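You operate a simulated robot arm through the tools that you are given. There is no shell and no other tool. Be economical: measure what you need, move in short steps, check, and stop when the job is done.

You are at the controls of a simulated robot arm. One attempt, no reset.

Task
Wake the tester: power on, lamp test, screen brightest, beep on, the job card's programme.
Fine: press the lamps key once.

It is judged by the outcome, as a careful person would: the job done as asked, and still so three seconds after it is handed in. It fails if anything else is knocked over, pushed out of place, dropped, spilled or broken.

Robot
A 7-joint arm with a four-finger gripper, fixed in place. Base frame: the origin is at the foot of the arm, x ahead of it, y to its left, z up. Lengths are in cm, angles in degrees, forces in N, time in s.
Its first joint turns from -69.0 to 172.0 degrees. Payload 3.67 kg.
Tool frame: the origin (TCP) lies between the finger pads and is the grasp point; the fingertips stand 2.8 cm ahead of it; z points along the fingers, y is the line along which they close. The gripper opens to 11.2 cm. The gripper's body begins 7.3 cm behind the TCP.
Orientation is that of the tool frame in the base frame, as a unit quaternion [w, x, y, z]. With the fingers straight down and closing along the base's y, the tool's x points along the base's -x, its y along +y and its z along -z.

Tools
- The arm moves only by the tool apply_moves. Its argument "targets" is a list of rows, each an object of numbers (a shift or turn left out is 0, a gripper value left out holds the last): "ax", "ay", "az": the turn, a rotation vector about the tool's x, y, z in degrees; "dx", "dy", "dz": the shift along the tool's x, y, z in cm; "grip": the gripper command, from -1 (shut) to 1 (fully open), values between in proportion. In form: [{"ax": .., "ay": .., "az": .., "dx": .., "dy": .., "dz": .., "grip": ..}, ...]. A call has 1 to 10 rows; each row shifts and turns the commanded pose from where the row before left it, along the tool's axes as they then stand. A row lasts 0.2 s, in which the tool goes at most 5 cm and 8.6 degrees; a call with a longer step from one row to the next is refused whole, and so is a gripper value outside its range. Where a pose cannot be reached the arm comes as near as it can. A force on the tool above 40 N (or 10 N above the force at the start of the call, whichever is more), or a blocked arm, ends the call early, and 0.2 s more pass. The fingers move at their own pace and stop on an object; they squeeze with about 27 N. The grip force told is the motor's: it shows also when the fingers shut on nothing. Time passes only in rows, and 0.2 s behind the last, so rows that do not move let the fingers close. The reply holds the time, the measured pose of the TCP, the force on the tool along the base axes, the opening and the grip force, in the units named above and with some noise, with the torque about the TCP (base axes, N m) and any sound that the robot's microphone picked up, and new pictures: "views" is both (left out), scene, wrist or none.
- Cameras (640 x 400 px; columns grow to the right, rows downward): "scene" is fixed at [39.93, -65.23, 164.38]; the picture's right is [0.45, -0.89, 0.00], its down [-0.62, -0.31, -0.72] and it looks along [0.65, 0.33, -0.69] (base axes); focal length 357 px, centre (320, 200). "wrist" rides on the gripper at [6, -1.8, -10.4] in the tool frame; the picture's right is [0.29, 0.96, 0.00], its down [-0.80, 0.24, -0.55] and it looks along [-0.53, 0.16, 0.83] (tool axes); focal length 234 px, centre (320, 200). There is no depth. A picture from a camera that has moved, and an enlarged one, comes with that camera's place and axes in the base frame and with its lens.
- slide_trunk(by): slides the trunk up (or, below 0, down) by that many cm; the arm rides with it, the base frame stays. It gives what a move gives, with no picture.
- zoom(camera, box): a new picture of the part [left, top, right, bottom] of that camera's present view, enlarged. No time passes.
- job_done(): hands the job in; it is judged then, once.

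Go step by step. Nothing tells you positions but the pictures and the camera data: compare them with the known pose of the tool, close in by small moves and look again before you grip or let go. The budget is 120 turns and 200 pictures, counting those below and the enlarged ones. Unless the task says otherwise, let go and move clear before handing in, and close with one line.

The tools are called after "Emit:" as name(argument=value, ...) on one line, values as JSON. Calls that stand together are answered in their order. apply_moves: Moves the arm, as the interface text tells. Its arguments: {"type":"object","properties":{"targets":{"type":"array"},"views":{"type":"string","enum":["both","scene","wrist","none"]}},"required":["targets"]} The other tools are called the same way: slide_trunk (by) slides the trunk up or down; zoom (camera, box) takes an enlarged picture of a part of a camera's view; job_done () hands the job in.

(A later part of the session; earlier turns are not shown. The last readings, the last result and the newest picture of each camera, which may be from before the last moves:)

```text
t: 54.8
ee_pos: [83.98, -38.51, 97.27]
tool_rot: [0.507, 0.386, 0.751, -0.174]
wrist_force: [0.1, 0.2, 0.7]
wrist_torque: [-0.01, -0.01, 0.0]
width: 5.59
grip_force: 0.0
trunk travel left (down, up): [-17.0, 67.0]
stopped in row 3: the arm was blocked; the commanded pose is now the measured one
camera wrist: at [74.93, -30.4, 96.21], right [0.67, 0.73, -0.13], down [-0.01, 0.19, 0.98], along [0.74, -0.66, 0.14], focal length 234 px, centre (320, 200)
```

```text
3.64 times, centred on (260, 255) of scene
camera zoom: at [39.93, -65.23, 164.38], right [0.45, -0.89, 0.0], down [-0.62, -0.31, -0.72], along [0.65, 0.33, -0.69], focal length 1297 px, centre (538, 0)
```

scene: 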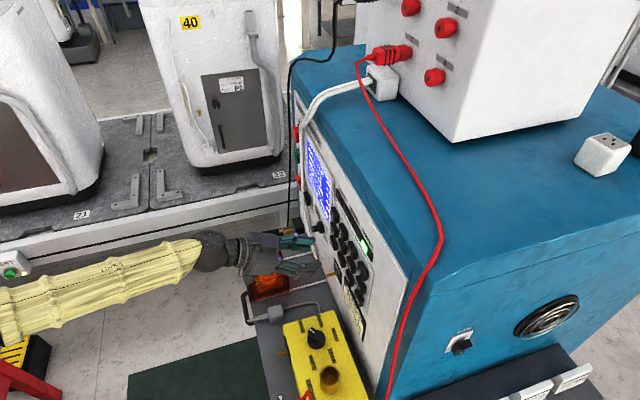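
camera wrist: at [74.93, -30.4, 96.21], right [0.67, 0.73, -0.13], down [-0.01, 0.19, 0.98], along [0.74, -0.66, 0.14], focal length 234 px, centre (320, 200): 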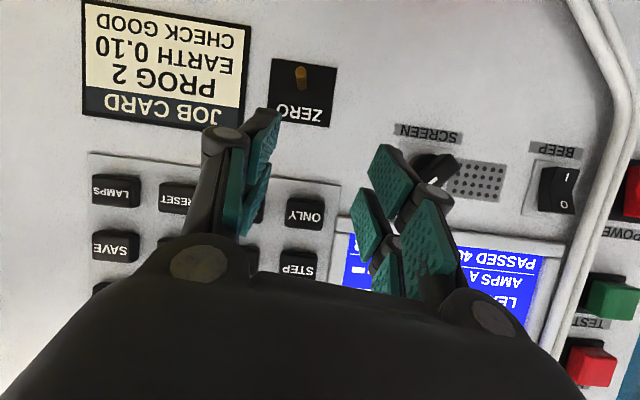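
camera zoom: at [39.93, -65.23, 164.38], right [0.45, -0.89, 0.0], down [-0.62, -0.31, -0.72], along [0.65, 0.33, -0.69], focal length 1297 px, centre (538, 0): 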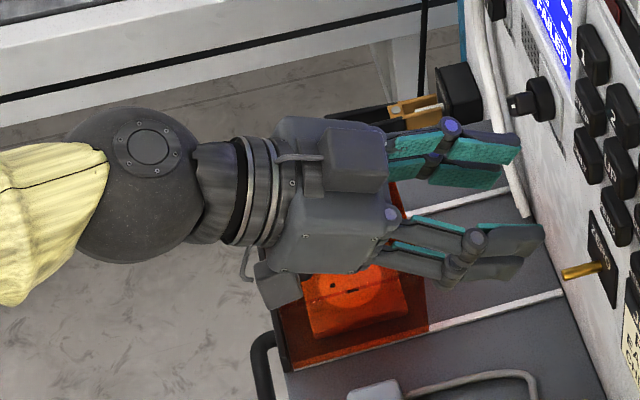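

The forearm and tool are almost in line (a wrist singularity or joint limit), which would explain the stall. I'll back off and up, then raise the trunk so the wrist has more bend.

Emit:
apply_moves(targets=[{"dz": -2, "dx": -1}, {"dz": -2, "dx": -2}, {"dz": -2, "dx": -2}, {"dz": -2, "dx": -2}], views="none")

Emit:
slide_trunk(by=12)

Emit:
zoom(camera="scene", box=[0, 0, 640, 400])

```text
t: 56.0
ee_pos: [80.28, -40.06, 105.44]
tool_rot: [0.488, 0.41, 0.754, -0.158]
wrist_force: [0.9, -0.4, 0.7]
wrist_torque: [0.01, 0.01, 0.02]
width: 5.62
grip_force: 0.1
trunk travel left (down, up): [-17.0, 67.0]
stopped in row 4: the arm was blocked; the commanded pose is now the measured one
```

```text
t: 57.5
ee_pos: [80.37, -40.11, 117.21]
tool_rot: [0.488, 0.41, 0.754, -0.158]
wrist_force: [-0.1, 0.2, 0.6]
wrist_torque: [0.0, 0.02, 0.02]
width: 5.61
grip_force: 0.0
trunk travel left (down, up): [-29.0, 55.0]
```

```text
1.00 times, centred on (320, 200) of scene (not enlarged: the box is as wide or as high as the picture)
camera zoom: at [39.93, -65.23, 164.38], right [0.45, -0.89, 0.0], down [-0.62, -0.31, -0.72], along [0.65, 0.33, -0.69], focal length 357 px, centre (320, 200)
```

zoom: 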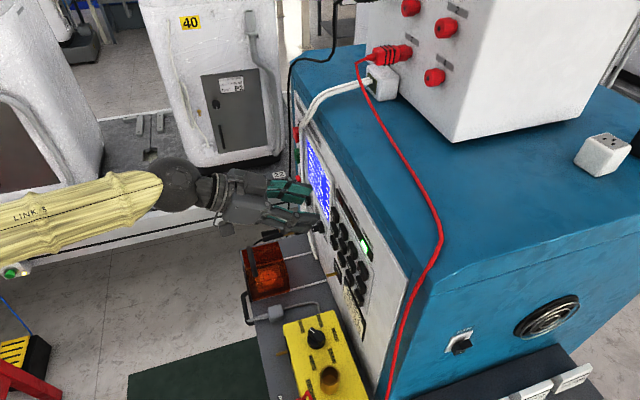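

Emit:
apply_moves(targets=[{"dz": -3}, {"dz": -3}, {"ay": -7}, {"ay": -7}], views="none")

```text
t: 58.7
ee_pos: [77.51, -41.82, 117.65]
tool_rot: [0.552, 0.422, 0.696, -0.183]
wrist_force: [-0.3, -0.6, -0.5]
wrist_torque: [-0.04, 0.0, 0.02]
width: 5.61
grip_force: 0.1
out of reach, approached as far as the arm can: row 3, 4
trunk travel left (down, up): [-29.0, 55.0]
stopped in row 4: the arm was blocked; the commanded pose is now the measured one
```

The posture is poor. I'll roll back toward the earlier, well-behaved posture.

Emit:
apply_moves(targets=[{"az": 8.5}, {"az": 8.5}, {"az": 8.5}, {"az": 8.5}, {"az": 8.5}, {"az": 8.5}], views="scene")

```text
t: 60.3
ee_pos: [76.66, -46.73, 116.41]
tool_rot: [0.546, 0.712, 0.431, 0.093]
wrist_force: [0.1, -0.2, 0.7]
wrist_torque: [0.02, 0.0, 0.04]
width: 5.58
grip_force: 0.1
trunk travel left (down, up): [-29.0, 55.0]
stopped in row 6: the arm was blocked; the commanded pose is now the measured one
```

scene: 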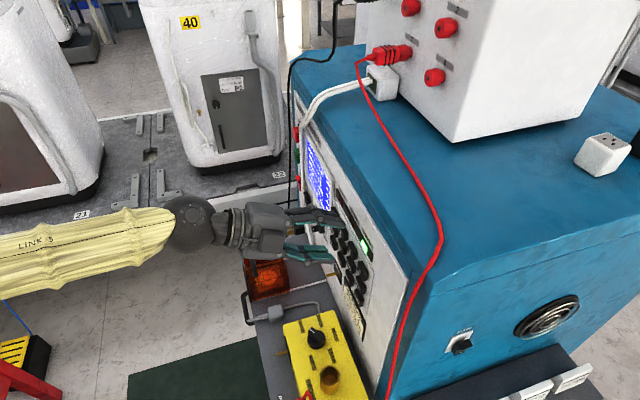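

Emit:
apply_moves(targets=[{"dx": 2, "dy": 1, "dz": -1}, {"dx": 2, "dy": 1, "dz": -1}, {"dx": 2, "dy": 1, "dz": -1}], views="none")

```text
t: 61.3
ee_pos: [79.13, -45.78, 116.65]
tool_rot: [0.513, 0.744, 0.415, 0.111]
wrist_force: [-0.9, -0.2, 0.0]
wrist_torque: [0.01, -0.03, -0.03]
width: 5.63
grip_force: 0.3
trunk travel left (down, up): [-29.0, 55.0]
stopped in row 3: the arm was blocked; the commanded pose is now the measured one
```

Emit:
apply_moves(targets=[{"dz": -1.5, "grip": -1}, {"dz": -1.5}, {"dz": -1.5}], views="both")

```text
t: 62.3
ee_pos: [75.9, -47.96, 116.48]
tool_rot: [0.478, 0.772, 0.4, 0.122]
wrist_force: [0.0, -0.5, -0.1]
wrist_torque: [0.02, 0.01, 0.01]
width: 0.0
grip_force: 26.7
trunk travel left (down, up): [-29.0, 55.0]
stopped in row 3: the arm was blocked; the commanded pose is now the measured one
camera wrist: at [72.92, -36.32, 119.25], right [0.67, 0.0, 0.75], down [-0.72, -0.28, 0.64], along [0.21, -0.96, -0.19], focal length 234 px, centre (320, 200)
```

scene: 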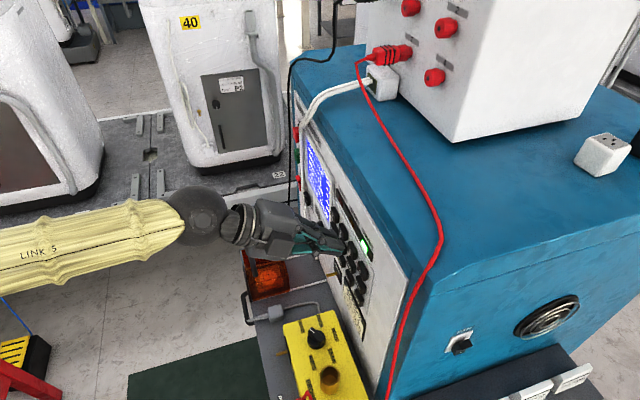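
wrist: 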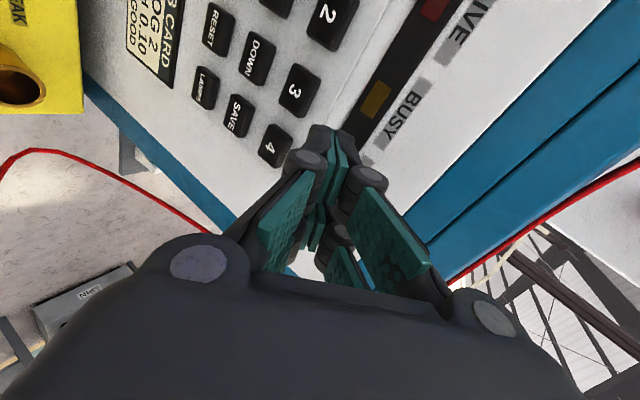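

Emit:
apply_moves(targets=[{"az": 7, "dz": -1}, {"az": 7}, {"ax": -7}, {"ax": -7}, {"ax": -7}], views="scene")

```text
t: 63.7
ee_pos: [75.6, -52.36, 113.74]
tool_rot: [0.52, 0.775, 0.27, 0.237]
wrist_force: [0.1, 0.6, -0.8]
wrist_torque: [0.0, 0.01, 0.02]
width: 0.02
grip_force: 27.1
out of reach, approached as far as the arm can: row 5
trunk travel left (down, up): [-29.0, 55.0]
stopped in row 5: the arm was blocked; the commanded pose is now the measured one
```

scene: 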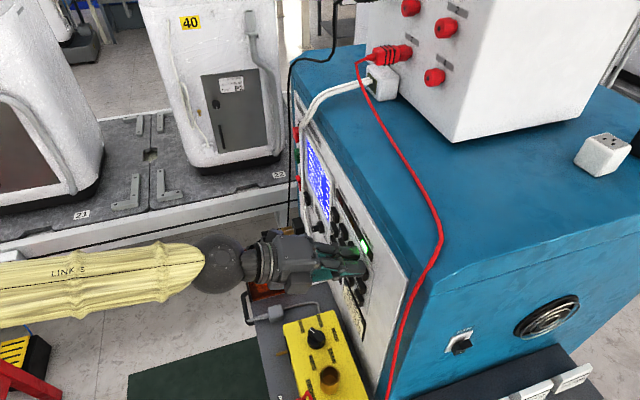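

Each move drifts toward −y, so I'll pull straight back in base −x, away from the panel.

Emit:
apply_moves(targets=[{"dx": -2.2, "dy": -0.5, "dz": -1.9}, {"dx": -2.2, "dy": -0.5, "dz": -1.9}], views="none")

```text
t: 64.5
ee_pos: [69.54, -54.72, 111.73]
tool_rot: [0.504, 0.788, 0.262, 0.236]
wrist_force: [1.1, 0.0, -0.1]
wrist_torque: [-0.01, -0.03, 0.04]
width: 0.0
grip_force: 26.8
trunk travel left (down, up): [-29.0, 55.0]
stopped in row 2: the arm was blocked; the commanded pose is now the measured one
```

Emit:
apply_moves(targets=[{"dy": 3}, {"dy": 3}, {"dy": 3}], views="scene")

```text
t: 65.3
ee_pos: [71.2, -57.72, 120.24]
tool_rot: [0.505, 0.788, 0.263, 0.235]
wrist_force: [0.2, 0.6, -0.2]
wrist_torque: [-0.03, -0.02, 0.0]
width: 0.0
grip_force: 27.4
trunk travel left (down, up): [-29.0, 55.0]
```

scene: 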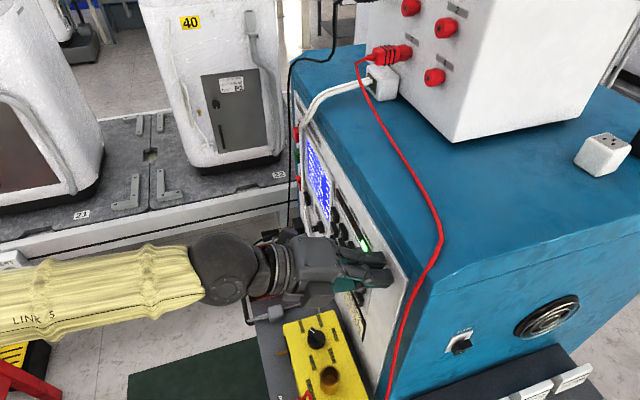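

Going up frees the arm, so it must sit higher relative to the trunk. I'll pull back from the panel, then level out.

Emit:
apply_moves(targets=[{"dz": -2}, {"dz": -3}, {"dz": -3}, {"dz": -3}], views="none")

```text
t: 66.5
ee_pos: [66.15, -57.86, 120.28]
tool_rot: [0.467, 0.815, 0.246, 0.239]
wrist_force: [0.8, -0.6, -0.8]
wrist_torque: [-0.01, 0.0, 0.0]
width: 0.0
grip_force: 27.1
out of reach, approached as far as the arm can: row 3, 4
trunk travel left (down, up): [-29.0, 55.0]
stopped in row 4: the arm was blocked; the commanded pose is now the measured one
```

Emit:
apply_moves(targets=[{"ay": 8}, {"ay": 8}, {"ay": 8}, {"ay": 8}, {"ay": 8}], views="scene")

```text
t: 67.7
ee_pos: [66.17, -57.78, 120.36]
tool_rot: [0.354, 0.683, 0.392, 0.504]
wrist_force: [-0.4, 0.0, -0.5]
wrist_torque: [0.0, 0.0, 0.03]
width: 0.0
grip_force: 26.6
trunk travel left (down, up): [-29.0, 55.0]
```

scene: 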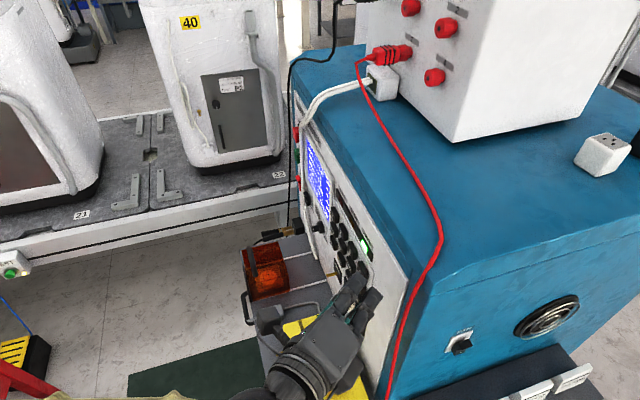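

Now it tracks exactly. I'll back off in this freer orientation.

Emit:
apply_moves(targets=[{"dz": -3}, {"dz": -3}, {"dx": 3}, {"dx": 3}, {"dx": 3}, {"dx": 3}], views="both")

```text
t: 69.3
ee_pos: [63.4, -53.2, 122.77]
tool_rot: [0.322, 0.708, 0.362, 0.513]
wrist_force: [0.4, -0.7, 0.1]
wrist_torque: [0.01, 0.0, 0.03]
width: 0.02
grip_force: 27.1
out of reach, approached as far as the arm can: row 6
trunk travel left (down, up): [-29.0, 55.0]
stopped in row 6: the arm was blocked; the commanded pose is now the measured one
camera wrist: at [54.32, -46.26, 127.23], right [0.24, -0.27, 0.93], down [-0.66, -0.75, -0.05], along [0.72, -0.6, -0.35], focal length 234 px, centre (320, 200)
```

scene: 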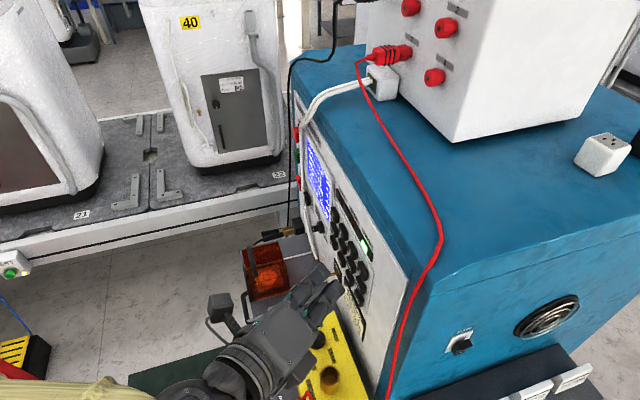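
wrist: 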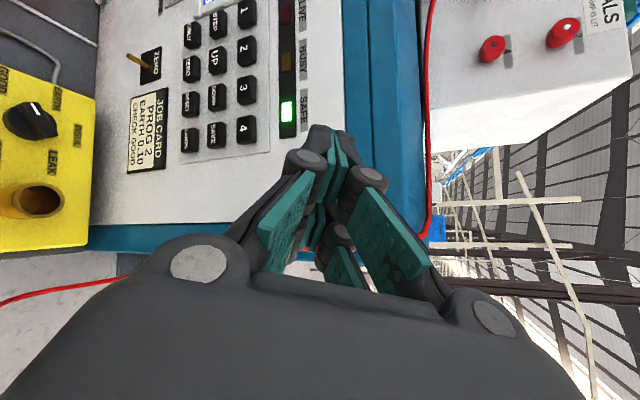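

Emit:
apply_moves(targets=[{"az": -8.5}, {"az": -8.5}, {"az": -8.5}, {"dx": 3}, {"dx": 3}, {"dx": 3}, {"dx": 3}, {"ax": -7}, {"ax": -7}], views="both")

```text
t: 71.5
ee_pos: [67.28, -50.61, 120.7]
tool_rot: [0.474, 0.585, 0.426, 0.502]
wrist_force: [0.2, 0.7, -0.1]
wrist_torque: [-0.02, 0.0, 0.02]
width: 0.0
grip_force: 26.8
out of reach, approached as far as the arm can: row 6, 7, 8
trunk travel left (down, up): [-29.0, 55.0]
stopped in row 9: the arm was blocked; the commanded pose is now the measured one
camera wrist: at [57.73, -42.99, 120.51], right [0.06, 0.1, 0.99], down [-0.65, -0.75, 0.12], along [0.76, -0.65, 0.02], focal length 234 px, centre (320, 200)
```

scene: 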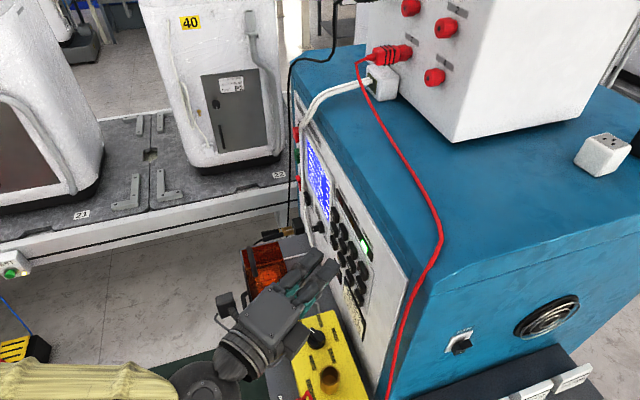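
wrist: 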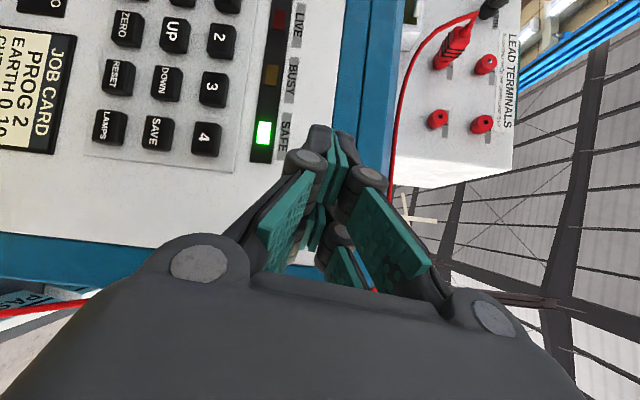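

The forearm now comes from the left and +y is blocked, but raising the arm relative to the trunk worked. I'll lower the trunk while lifting the arm.

Emit:
slide_trunk(by=-8)

Emit:
apply_moves(targets=[{"dy": 2}, {"dy": 3}, {"dy": 3}, {"dy": 3}, {"dy": 3}, {"dx": 2}, {"dx": 3}], views="scene")

```text
t: 72.7
ee_pos: [67.31, -50.56, 112.6]
tool_rot: [0.475, 0.585, 0.427, 0.5]
wrist_force: [0.3, 0.2, 0.2]
wrist_torque: [0.03, -0.02, 0.01]
width: 0.0
grip_force: 26.5
trunk travel left (down, up): [-21.0, 63.0]
```

```text
t: 74.5
ee_pos: [68.98, -51.52, 124.86]
tool_rot: [0.459, 0.604, 0.413, 0.505]
wrist_force: [0.6, 0.2, -1.3]
wrist_torque: [0.03, 0.02, -0.02]
width: 0.0
grip_force: 27.1
trunk travel left (down, up): [-21.0, 63.0]
stopped in row 7: the arm was blocked; the commanded pose is now the measured one
```

scene: 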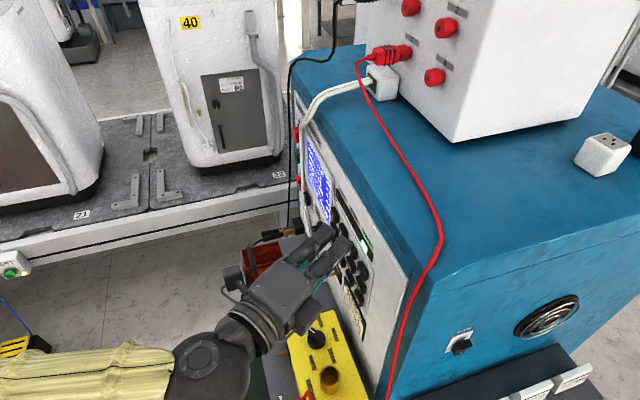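

I'll yaw the tool left (the wrist swings to −y, which is free). That should untangle the elbow and let the camera see what is on the left.

Emit:
apply_moves(targets=[{"dz": -1, "ay": 8}, {"dz": -1, "ay": 8}, {"ay": 8}, {"ay": 8}, {"ay": 8}, {"ay": 8}], views="both")

```text
t: 75.9
ee_pos: [67.0, -51.41, 124.8]
tool_rot: [0.25, 0.345, 0.565, 0.707]
wrist_force: [0.2, 0.0, -1.3]
wrist_torque: [0.0, 0.0, 0.06]
width: 0.0
grip_force: 26.4
trunk travel left (down, up): [-21.0, 63.0]
camera wrist: at [55.01, -53.05, 123.11], right [-0.15, -0.01, 0.99], down [0.09, -1.0, 0.0], along [0.98, 0.09, 0.15], focal length 234 px, centre (320, 200)
```

scene: 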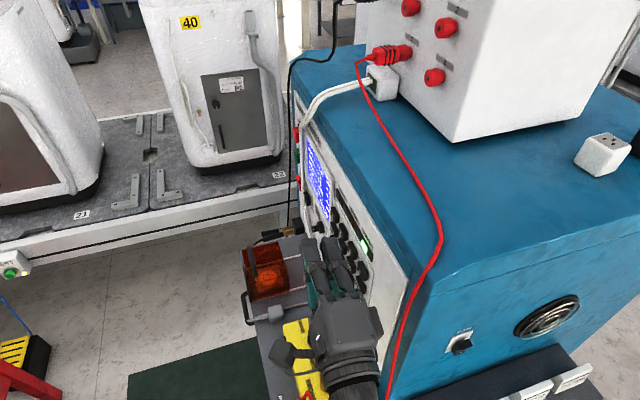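
wrist: 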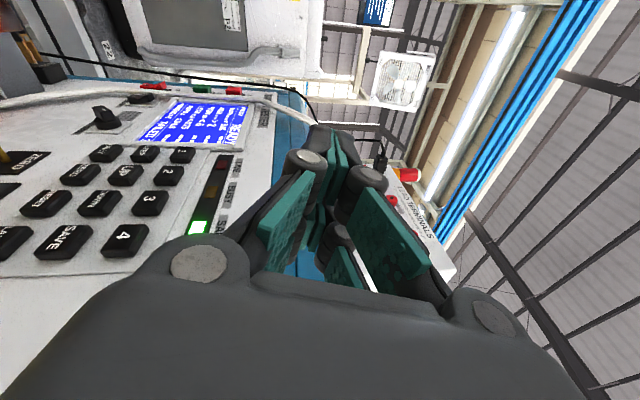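

Emit:
apply_moves(targets=[{"dx": 3}, {"dx": 3}, {"dx": 3}, {"dx": 3}], views="scene")

```text
t: 76.9
ee_pos: [59.12, -42.62, 127.36]
tool_rot: [0.251, 0.345, 0.565, 0.706]
wrist_force: [0.2, 0.0, -0.4]
wrist_torque: [0.03, 0.04, 0.0]
width: 0.0
grip_force: 27.2
trunk travel left (down, up): [-21.0, 63.0]
```

scene: 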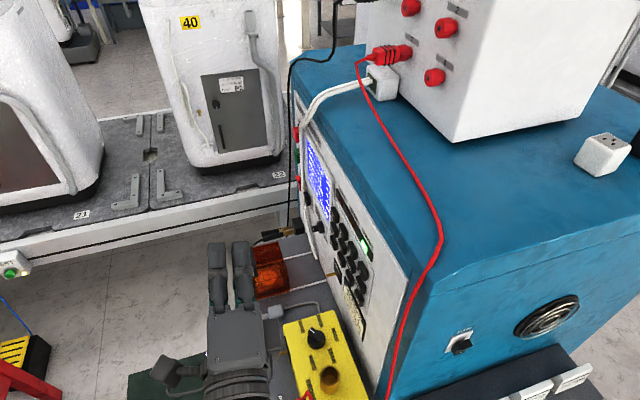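

Tracking is perfect now. I'll continue left/forward, then yaw back toward the panel.

Emit:
apply_moves(targets=[{"dx": 3}, {"dz": 3}, {"dz": 3}, {"dz": 3}, {"dz": 3}, {"ay": -8}, {"ay": -8}, {"ay": -8}, {"ay": -8}], views="scene")

```text
t: 79.1
ee_pos: [71.03, -44.45, 127.38]
tool_rot: [0.373, 0.556, 0.442, 0.598]
wrist_force: [-0.4, -0.7, 0.3]
wrist_torque: [-0.02, -0.02, -0.01]
width: 0.01
grip_force: 26.8
out of reach, approached as far as the arm can: row 7, 8, 9
trunk travel left (down, up): [-21.0, 63.0]
stopped in row 9: the arm was blocked; the commanded pose is now the measured one
```

scene: 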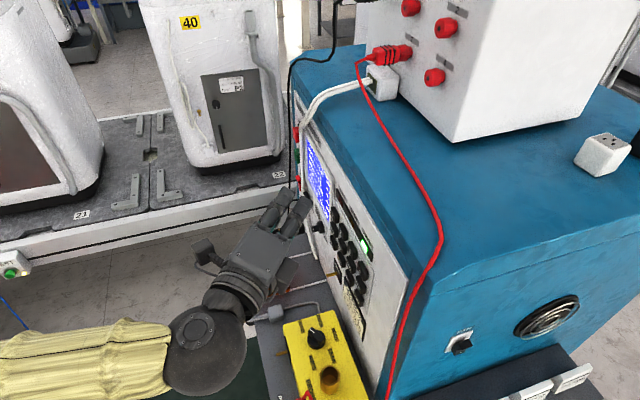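

Blocking happens whenever the wrist comes back near the base with the elbow on the left. I'll tip the tool down (wrist goes up and forward) to return to a start-like posture.

Emit:
apply_moves(targets=[{"ax": 8}, {"ax": 8}, {"ax": 8}, {"ax": 8}, {"ax": 8}, {"ax": 8}, {"ax": 8}, {"ax": 8}, {"ax": 8}, {"ax": 8}], views="both")

```text
t: 81.3
ee_pos: [70.87, -44.26, 127.44]
tool_rot: [-0.048, 0.667, 0.716, 0.198]
wrist_force: [0.1, 0.9, 0.1]
wrist_torque: [-0.08, -0.02, -0.04]
width: 0.0
grip_force: 26.9
out of reach, approached as far as the arm can: row 10
trunk travel left (down, up): [-21.0, 63.0]
camera wrist: at [66.39, -42.24, 138.7], right [0.9, 0.3, 0.31], down [0.21, -0.93, 0.3], along [0.37, -0.2, -0.91], focal length 234 px, centre (320, 200)
```

scene: 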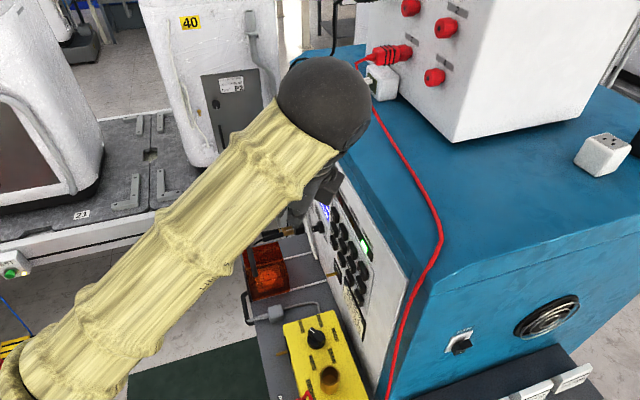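
wrist: 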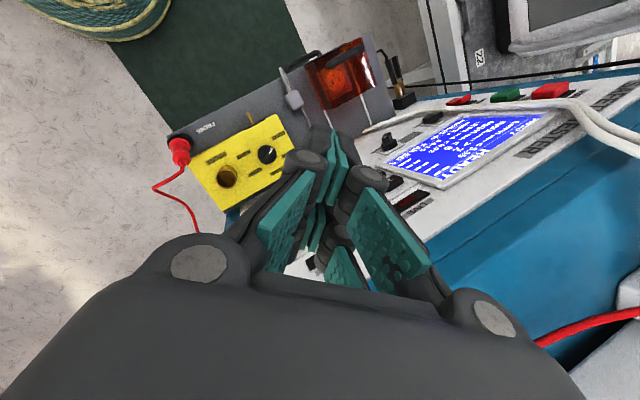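

Good, it tracked. Now move left (+y) in this tool-down posture.

Emit:
apply_moves(targets=[{"dx": 3, "dy": -1}, {"dx": 3, "dy": -1}, {"dx": 3, "dy": -1}, {"dx": 3, "dz": 1}, {"dx": 3, "dz": 1}, {"dx": 3, "dz": 1}, {"dx": 3, "dz": 1}, {"dx": 3, "dz": 1}, {"dx": 3}, {"dx": 3}], views="scene")

```text
t: 83.5
ee_pos: [66.04, -14.57, 132.21]
tool_rot: [-0.048, 0.667, 0.716, 0.198]
wrist_force: [0.0, 0.0, 0.4]
wrist_torque: [0.0, 0.02, -0.02]
width: 0.02
grip_force: 26.9
trunk travel left (down, up): [-21.0, 63.0]
```

scene: 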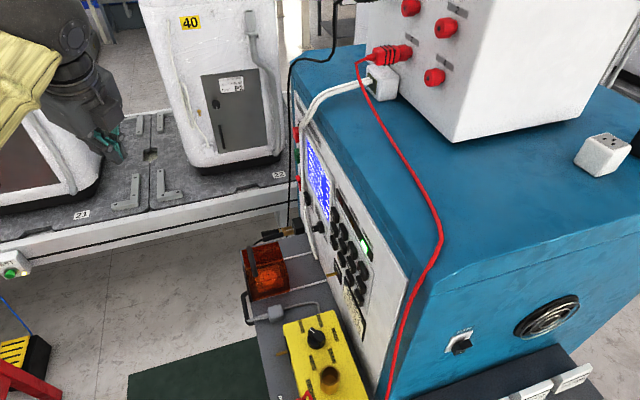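

Now free. I'll use a simpler plan for the knob: closed fingertips nudging its bar around clockwise, in the roll that worked for the switches. First, go forward and down here.

Emit:
apply_moves(targets=[{"dy": 3, "dz": 2}, {"dy": 3, "dz": 2}, {"dy": 3, "dz": 2}, {"dy": 3, "dz": 2}, {"dy": 3, "dz": 2}, {"ax": -8}, {"ax": -8}, {"ax": -8}], views="scene")

```text
t: 85.3
ee_pos: [82.44, -10.56, 126.17]
tool_rot: [0.093, 0.663, 0.659, 0.343]
wrist_force: [0.2, 0.6, -0.8]
wrist_torque: [0.01, 0.03, -0.04]
width: 0.01
grip_force: 27.4
trunk travel left (down, up): [-21.0, 63.0]
```

scene: 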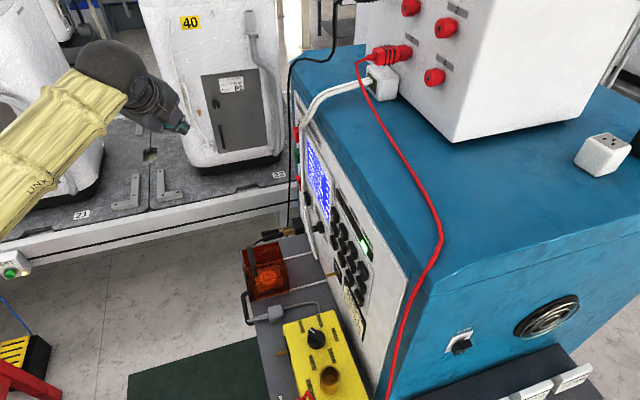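

Emit:
apply_moves(targets=[{"ax": -2.66, "ay": -4.6, "az": 5.98}, {"ax": -2.66, "ay": -4.6, "az": 5.98}, {"ax": -2.66, "ay": -4.6, "az": 5.98}, {"ax": -2.66, "ay": -4.6, "az": 5.98}, {"ax": -2.66, "ay": -4.6, "az": 5.98}, {"ax": -2.66, "ay": -4.6, "az": 5.98}, {"ax": -2.66, "ay": -4.6, "az": 5.98}, {"ax": -2.66, "ay": -4.6, "az": 5.98}, {"ax": -2.66, "ay": -4.6, "az": 5.98}], views="scene")

```text
t: 87.5
ee_pos: [81.64, -19.77, 128.48]
tool_rot: [0.23, 0.938, 0.109, 0.234]
wrist_force: [-0.5, -0.1, -0.2]
wrist_torque: [0.02, 0.01, -0.01]
width: 0.0
grip_force: 27.1
trunk travel left (down, up): [-21.0, 63.0]
stopped in row 9: the arm was blocked; the commanded pose is now the measured one
```

scene: 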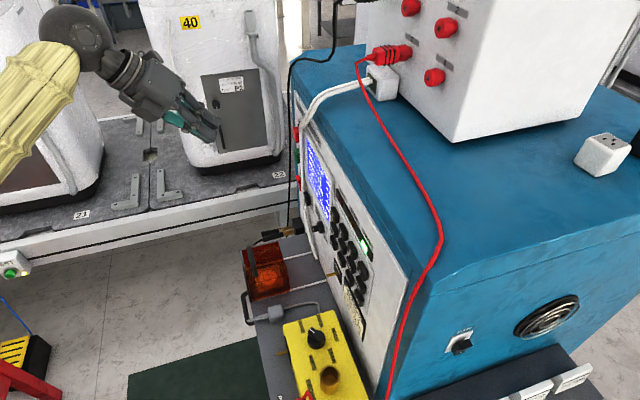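

Now I realise the tool is turned ~167° from the starting orientation, near the wrist-roll limit. I'll unwind it fully back to the start orientation.

Emit:
apply_moves(targets=[{"ax": 1.88, "ay": 1.85, "az": -7.55}, {"ax": 1.88, "ay": 1.85, "az": -7.55}, {"ax": 1.88, "ay": 1.85, "az": -7.55}, {"ax": 1.88, "ay": 1.85, "az": -7.55}, {"ax": 1.88, "ay": 1.85, "az": -7.55}, {"ax": 1.88, "ay": 1.85, "az": -7.55}, {"ax": 1.88, "ay": 1.85, "az": -7.55}, {"ax": 1.88, "ay": 1.85, "az": -7.55}, {"ax": 1.88, "ay": 1.85, "az": -7.55}, {"ax": 1.88, "ay": 1.85, "az": -7.55}], views="none")

Emit:
apply_moves(targets=[{"ax": 1.88, "ay": 1.85, "az": -7.55}, {"ax": 1.88, "ay": 1.85, "az": -7.55}, {"ax": 1.88, "ay": 1.85, "az": -7.55}, {"ax": 1.88, "ay": 1.85, "az": -7.55}, {"ax": 1.88, "ay": 1.85, "az": -7.55}, {"ax": 1.88, "ay": 1.85, "az": -7.55}, {"ax": 1.88, "ay": 1.85, "az": -7.55}, {"ax": 1.88, "ay": 1.85, "az": -7.55}, {"ax": 1.88, "ay": 1.85, "az": -7.55}, {"ax": 1.88, "ay": 1.85, "az": -7.55}], views="scene")

```text
t: 89.7
ee_pos: [81.77, -19.52, 128.44]
tool_rot: [0.16, 0.652, 0.723, 0.162]
wrist_force: [-0.2, 0.2, 0.5]
wrist_torque: [0.02, 0.01, 0.03]
width: 0.01
grip_force: 27.2
trunk travel left (down, up): [-21.0, 63.0]
```

```text
t: 91.9
ee_pos: [76.07, -17.39, 127.13]
tool_rot: [0.055, 0.231, 0.97, 0.044]
wrist_force: [0.8, -1.3, -0.4]
wrist_torque: [0.14, 0.04, -0.01]
width: 0.0
grip_force: 26.6
out of reach, approached as far as the arm can: row 5, 6, 7, 8, 9, 10
trunk travel left (down, up): [-21.0, 63.0]
```

scene: 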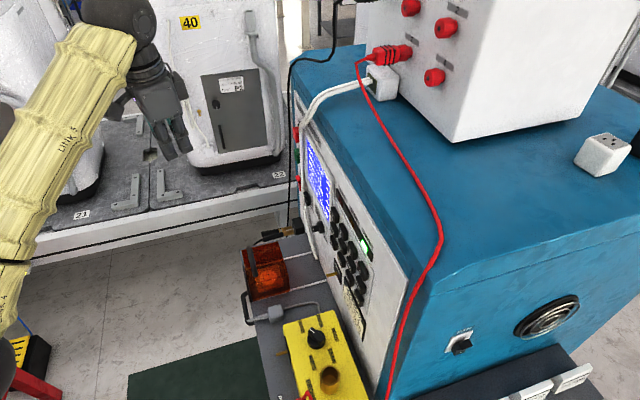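

Orientation is nearly back. Now bring the arm lower relative to the trunk, as at the start: arm down, trunk up.

Emit:
apply_moves(targets=[{"dz": 3}, {"dz": 3}, {"dz": 3}, {"dz": 3}, {"dz": 3}], views="none")

Emit:
slide_trunk(by=25)

Emit:
apply_moves(targets=[{"dz": 3}, {"dz": 3}, {"dz": 3}, {"dz": 3}, {"dz": 3}, {"az": -8}, {"az": -8}, {"az": -8}], views="scene")

```text
t: 93.1
ee_pos: [77.9, -15.8, 112.53]
tool_rot: [0.056, 0.23, 0.971, 0.043]
wrist_force: [0.1, -0.8, 0.1]
wrist_torque: [0.02, 0.02, -0.03]
width: 0.01
grip_force: 27.2
trunk travel left (down, up): [-21.0, 63.0]
```

```text
t: 95.7
ee_pos: [77.91, -15.92, 137.48]
tool_rot: [0.056, 0.229, 0.971, 0.043]
wrist_force: [0.0, -1.1, 0.2]
wrist_torque: [-0.02, 0.01, -0.02]
width: 0.0
grip_force: 26.6
trunk travel left (down, up): [-46.0, 38.0]
```

```text
t: 97.5
ee_pos: [79.9, -15.25, 122.67]
tool_rot: [0.064, 0.023, 0.997, 0.032]
wrist_force: [-0.1, -0.2, 0.2]
wrist_torque: [0.04, 0.0, 0.01]
width: 0.0
grip_force: 27.2
trunk travel left (down, up): [-46.0, 38.0]
```

scene: 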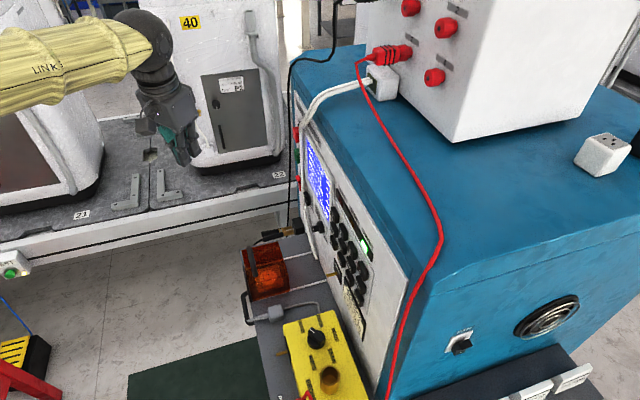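

That restored the start-like posture. I'll now repeat the original sequence: retract, pitch up to horizontal, then roll +90° and yaw to the panel.

Emit:
apply_moves(targets=[{"dx": 4}, {"dx": 4}, {"dx": 4}, {"dx": 4}, {"ay": -8.5}, {"ay": -8.5}, {"ay": -8.5}, {"ay": -8.5}, {"ay": -8.5}], views="none")

Emit:
apply_moves(targets=[{"dy": -4}, {"dy": -4}, {"dy": -4}, {"dy": -4}, {"dy": -4}, {"ay": -8.5}, {"ay": -8.5}, {"ay": -8.5}, {"ay": -8.5}], views="scene")

```text
t: 99.5
ee_pos: [63.94, -14.24, 120.81]
tool_rot: [0.421, 0.032, 0.906, 0.021]
wrist_force: [0.5, 0.7, -0.2]
wrist_torque: [0.04, 0.03, -0.02]
width: 0.0
grip_force: 26.8
trunk travel left (down, up): [-46.0, 38.0]
```

```text
t: 101.5
ee_pos: [63.17, -34.35, 119.38]
tool_rot: [0.668, 0.037, 0.743, 0.011]
wrist_force: [0.5, -0.8, -0.1]
wrist_torque: [0.02, -0.01, 0.03]
width: 0.0
grip_force: 26.7
trunk travel left (down, up): [-46.0, 38.0]
```

scene: 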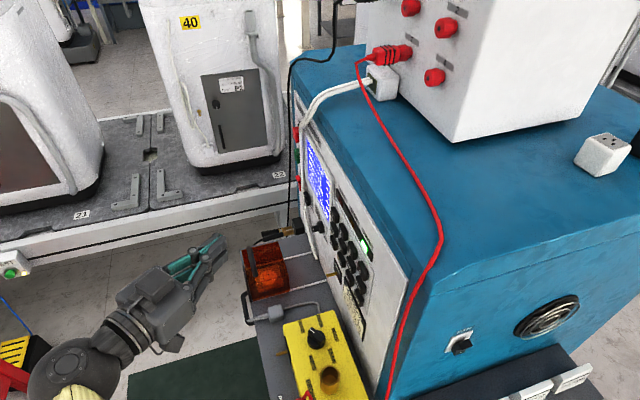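

Tracking perfectly. Roll +90° and yaw toward the panel.

Emit:
apply_moves(targets=[{"az": 8.5}, {"az": 8.5}, {"az": 8.5}, {"az": 8.5}, {"az": 8.5}, {"az": 8.5}, {"az": 8.5}, {"az": 8.5}, {"az": 8.5}, {"az": 8.5}], views="none")

Emit:
apply_moves(targets=[{"ay": -8}, {"ay": -8}, {"ay": -8}, {"ay": -8}, {"ay": -8}, {"dx": 4}, {"dx": 4}, {"dx": 4}, {"dx": 4}], views="scene")

```text
t: 103.7
ee_pos: [63.16, -34.22, 119.34]
tool_rot: [0.485, 0.53, 0.523, 0.458]
wrist_force: [0.3, -0.4, -1.1]
wrist_torque: [0.0, -0.01, 0.02]
width: 0.01
grip_force: 27.3
trunk travel left (down, up): [-46.0, 38.0]
```

```text
t: 105.7
ee_pos: [76.77, -26.31, 119.58]
tool_rot: [0.635, 0.653, 0.328, 0.251]
wrist_force: [-0.3, -0.5, 0.0]
wrist_torque: [-0.01, 0.03, -0.04]
width: 0.0
grip_force: 27.3
out of reach, approached as far as the arm can: row 5, 6, 7, 8, 9
trunk travel left (down, up): [-46.0, 38.0]
```

scene: 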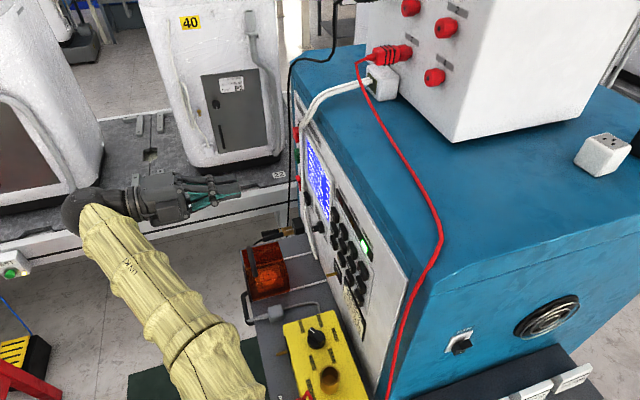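

Good posture regained. Now set a ~12° downward pitch, lower the trunk and look at the knob.

Emit:
apply_moves(targets=[{"az": 5, "ay": -3}, {"ax": 8}, {"dz": 2}], views="none")

Emit:
slide_trunk(by=-20)

Emit:
apply_moves(targets=[{"dx": 2, "dz": 2}, {"dx": 2, "dz": 2}], views="wrist")

Emit:
zoom(camera="wrist", box=[180, 0, 420, 200])

```text
t: 106.5
ee_pos: [81.11, -30.66, 120.08]
tool_rot: [0.583, 0.717, 0.297, 0.239]
wrist_force: [0.5, 0.3, -0.1]
wrist_torque: [0.02, 0.01, -0.01]
width: 0.0
grip_force: 27.4
out of reach, approached as far as the arm can: row 1, 2
trunk travel left (down, up): [-46.0, 38.0]
```

```text
t: 108.6
ee_pos: [80.98, -30.53, 100.34]
tool_rot: [0.584, 0.717, 0.297, 0.239]
wrist_force: [0.1, -0.3, -0.1]
wrist_torque: [0.01, 0.03, -0.02]
width: 0.0
grip_force: 27.5
trunk travel left (down, up): [-26.0, 58.0]
```

```text
t: 109.2
ee_pos: [86.52, -30.39, 99.28]
tool_rot: [0.583, 0.717, 0.298, 0.239]
wrist_force: [0.0, -0.2, 0.5]
wrist_torque: [-0.01, 0.01, 0.01]
width: 0.0
grip_force: 27.0
trunk travel left (down, up): [-26.0, 58.0]
camera wrist: at [83.29, -18.63, 99.74], right [0.34, 0.07, 0.94], down [-0.91, -0.21, 0.35], along [0.22, -0.97, -0.01], focal length 234 px, centre (320, 200)
```

wrist: 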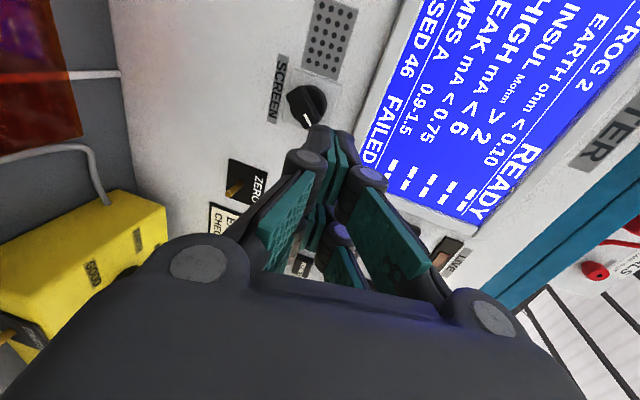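

```text
2.00 times, centred on (300, 100) of wrist
camera zoom: at [83.29, -18.63, 99.74], right [0.34, 0.07, 0.94], down [-0.91, -0.21, 0.35], along [0.22, -0.97, -0.01], focal length 468 px, centre (360, 400)
```

zoom: 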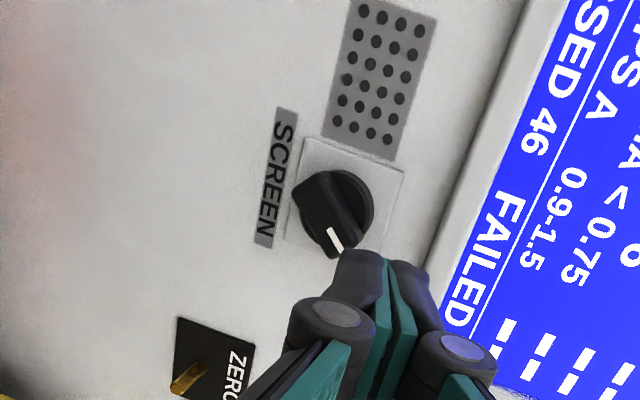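

The earlier bump already turned the knob about 45° clockwise (mark now up-right). I'll place the closed fingertips just above the bar to push it on round.

Emit:
apply_moves(targets=[{"dx": 1.9, "dy": 0.5}, {"dz": 2}, {"dz": 2}, {"dz": 1.5}, {"dz": 0}], views="wrist")

Emit:
zoom(camera="wrist", box=[220, 20, 420, 200])

```text
t: 110.4
ee_pos: [91.72, -33.04, 98.74]
tool_rot: [0.584, 0.717, 0.297, 0.239]
wrist_force: [1.3, 0.3, -0.3]
wrist_torque: [0.01, -0.01, -0.02]
width: 0.0
grip_force: 26.8
trunk travel left (down, up): [-26.0, 58.0]
camera wrist: at [88.6, -21.19, 99.18], right [0.35, 0.07, 0.94], down [-0.91, -0.21, 0.35], along [0.22, -0.97, -0.01], focal length 234 px, centre (320, 200)
```

wrist: 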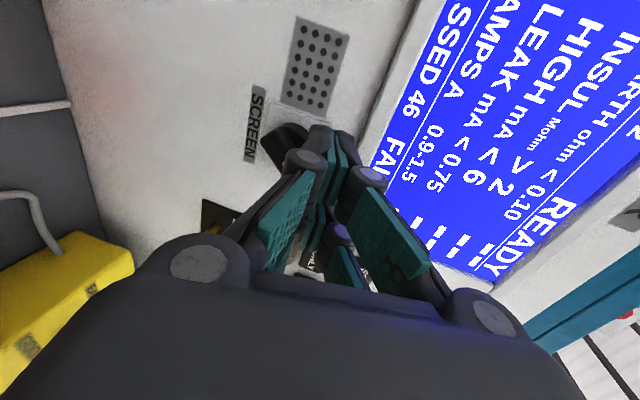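

```text
2.22 times, centred on (320, 110) of wrist
camera zoom: at [88.6, -21.19, 99.18], right [0.35, 0.07, 0.94], down [-0.91, -0.21, 0.35], along [0.22, -0.97, -0.01], focal length 520 px, centre (320, 400)
```

zoom: 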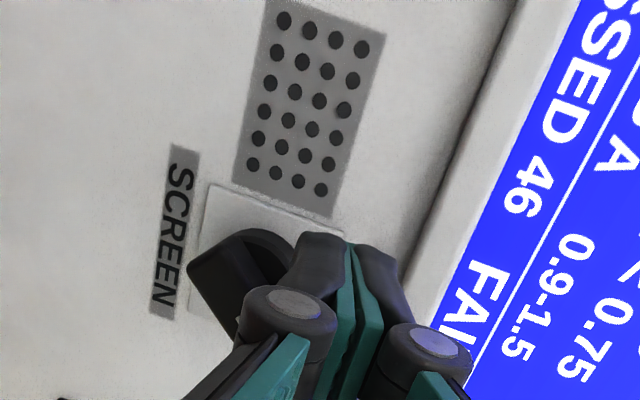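

Fingertips sit just above the knob. Advancing alongside the bar.

Emit:
apply_moves(targets=[{"dz": 1}, {"dz": 0.8}, {"dz": 0.5}, {"dz": 0.4}, {"dz": 0}], views="wrist")

Emit:
zoom(camera="wrist", box=[220, 20, 420, 200])

Emit:
zoom(camera="scene", box=[260, 190, 360, 270])

```text
t: 111.1
ee_pos: [92.72, -33.42, 98.59]
tool_rot: [0.583, 0.714, 0.302, 0.241]
wrist_force: [-24.3, 23.2, 1.3]
wrist_torque: [0.3, 0.33, -0.41]
width: 0.0
grip_force: 26.8
trunk travel left (down, up): [-26.0, 58.0]
stopped in row 3: the force on the tool passed its limit at 52 N (the readings are from after the stop); the commanded pose is now the measured one
camera wrist: at [89.35, -21.73, 98.97], right [0.35, 0.07, 0.94], down [-0.91, -0.22, 0.35], along [0.23, -0.97, -0.01], focal length 234 px, centre (320, 200)
```

wrist: 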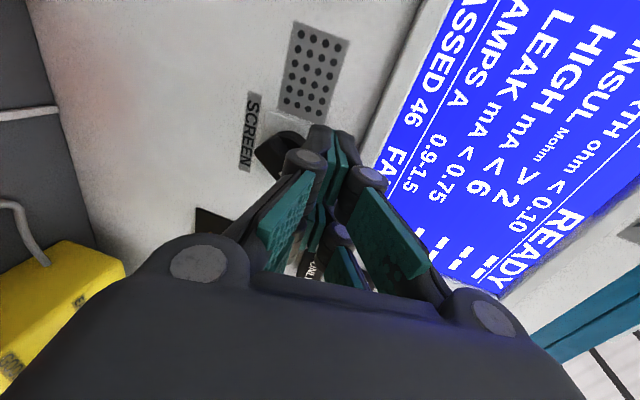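

```text
2.22 times, centred on (320, 110) of wrist
camera zoom: at [89.35, -21.73, 98.97], right [0.35, 0.07, 0.94], down [-0.91, -0.22, 0.35], along [0.23, -0.97, -0.01], focal length 520 px, centre (320, 400)
```

zoom: 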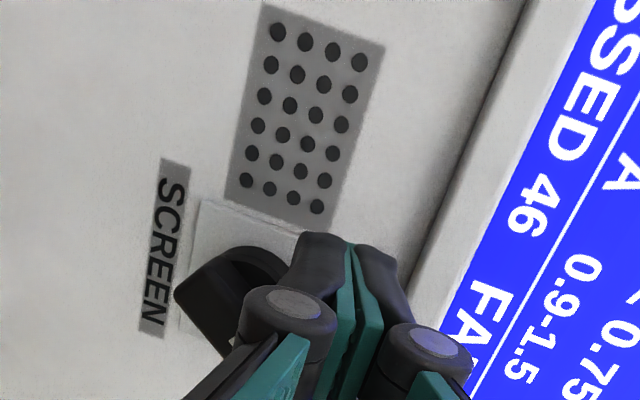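

```text
5.00 times, centred on (310, 230) of scene
camera zoom: at [39.93, -65.23, 164.38], right [0.45, -0.89, 0.0], down [-0.62, -0.31, -0.72], along [0.65, 0.33, -0.69], focal length 1783 px, centre (370, 50)
```

zoom: 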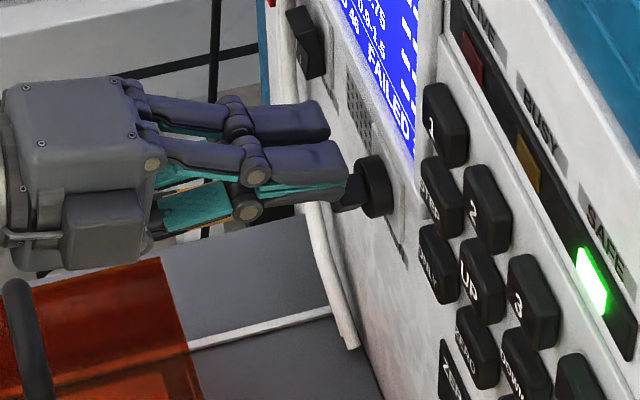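

The tips met the bar's front. I'll back off slightly, shift up-left ~1 cm, and advance again.

Emit:
apply_moves(targets=[{"dz": -1}, {"dx": 0.8, "dy": 0.4}, {"dz": 0.8}, {"dz": 0.6}, {"dz": 0.5}, {"dz": 0.4}, {"dz": 0}], views="wrist")

Emit:
zoom(camera="scene", box=[260, 190, 360, 270])

```text
t: 112.7
ee_pos: [94.39, -34.41, 98.42]
tool_rot: [0.583, 0.716, 0.3, 0.239]
wrist_force: [-4.5, 2.6, 4.3]
wrist_torque: [-0.03, 0.05, -0.04]
width: 0.0
grip_force: 26.9
trunk travel left (down, up): [-26.0, 58.0]
camera wrist: at [91.08, -22.54, 98.87], right [0.35, 0.07, 0.94], down [-0.91, -0.22, 0.35], along [0.23, -0.97, -0.01], focal length 234 px, centre (320, 200)
```

wrist: 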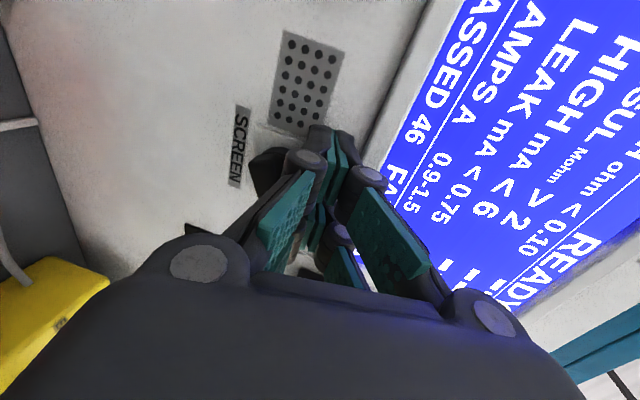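

```text
5.00 times, centred on (310, 230) of scene
camera zoom: at [39.93, -65.23, 164.38], right [0.45, -0.89, 0.0], down [-0.62, -0.31, -0.72], along [0.65, 0.33, -0.69], focal length 1783 px, centre (370, 50)
```

zoom: 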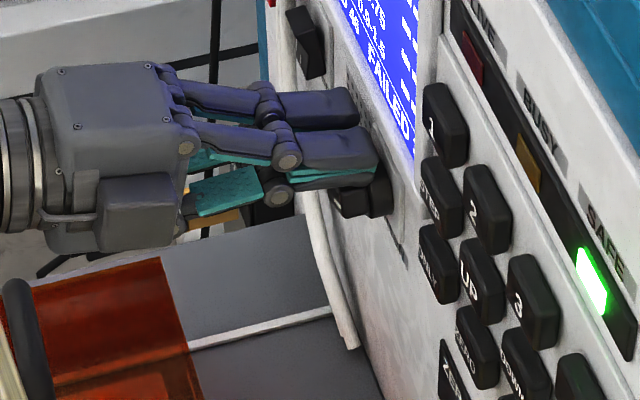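

The fingertips are beside the bar now, at full depth. I'll sweep clockwise: right, then down around the knob's axis.

Emit:
apply_moves(targets=[{"dx": -0.9, "dy": -0.2}, {"dx": -0.8, "dy": -0.15}, {"dx": -0.5, "dy": -0.25}, {"dx": -0.6, "dy": -0.3, "dz": 0.1}, {"dx": 0}], views="wrist")

Emit:
zoom(camera="scene", box=[260, 190, 360, 270])

```text
t: 113.9
ee_pos: [92.27, -36.03, 97.86]
tool_rot: [0.583, 0.715, 0.3, 0.241]
wrist_force: [-2.4, 22.2, 19.0]
wrist_torque: [0.29, -0.49, 0.54]
width: 0.0
grip_force: 26.8
trunk travel left (down, up): [-26.0, 58.0]
camera wrist: at [88.94, -24.21, 98.25], right [0.34, 0.07, 0.94], down [-0.91, -0.22, 0.35], along [0.23, -0.97, -0.01], focal length 234 px, centre (320, 200)
```

wrist: 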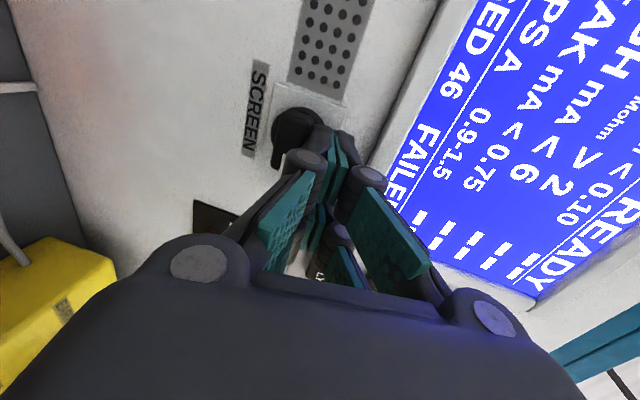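

```text
5.00 times, centred on (310, 230) of scene
camera zoom: at [39.93, -65.23, 164.38], right [0.45, -0.89, 0.0], down [-0.62, -0.31, -0.72], along [0.65, 0.33, -0.69], focal length 1783 px, centre (370, 50)
```

zoom: 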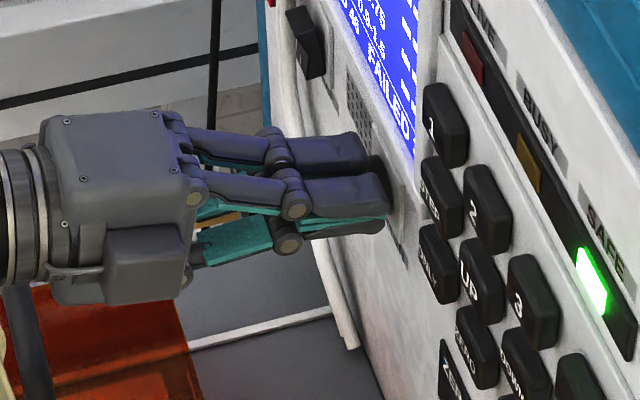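

The bar has turned to about horizontal-right, with resistance. I'll continue the sweep downward.

Emit:
apply_moves(targets=[{"dx": -0.4, "dy": -0.4}, {"dx": -0.2, "dy": -0.4, "dz": 0.1}, {"dx": 0, "dy": -0.4, "dz": 0.1}, {"dx": 0}], views="wrist")

Emit:
zoom(camera="wrist", box=[220, 20, 420, 200])

```text
t: 114.3
ee_pos: [91.94, -36.28, 97.87]
tool_rot: [0.584, 0.714, 0.3, 0.244]
wrist_force: [-6.0, 23.9, 9.2]
wrist_torque: [0.38, -0.25, 0.63]
width: 0.0
grip_force: 27.1
trunk travel left (down, up): [-26.0, 58.0]
stopped in row 2: the force on the tool passed its limit at 45 N (the readings are from after the stop); the commanded pose is now the measured one
camera wrist: at [88.62, -24.51, 98.23], right [0.34, 0.07, 0.94], down [-0.91, -0.22, 0.35], along [0.23, -0.97, -0.01], focal length 234 px, centre (320, 200)
```

wrist: 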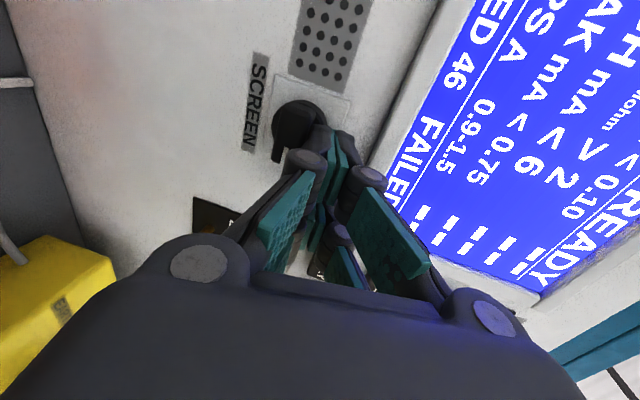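

```text
2.22 times, centred on (320, 110) of wrist
camera zoom: at [88.62, -24.51, 98.23], right [0.34, 0.07, 0.94], down [-0.91, -0.22, 0.35], along [0.23, -0.97, -0.01], focal length 520 px, centre (320, 400)
```

zoom: 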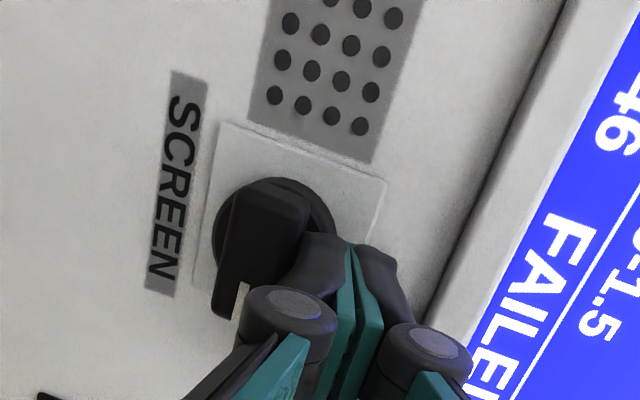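

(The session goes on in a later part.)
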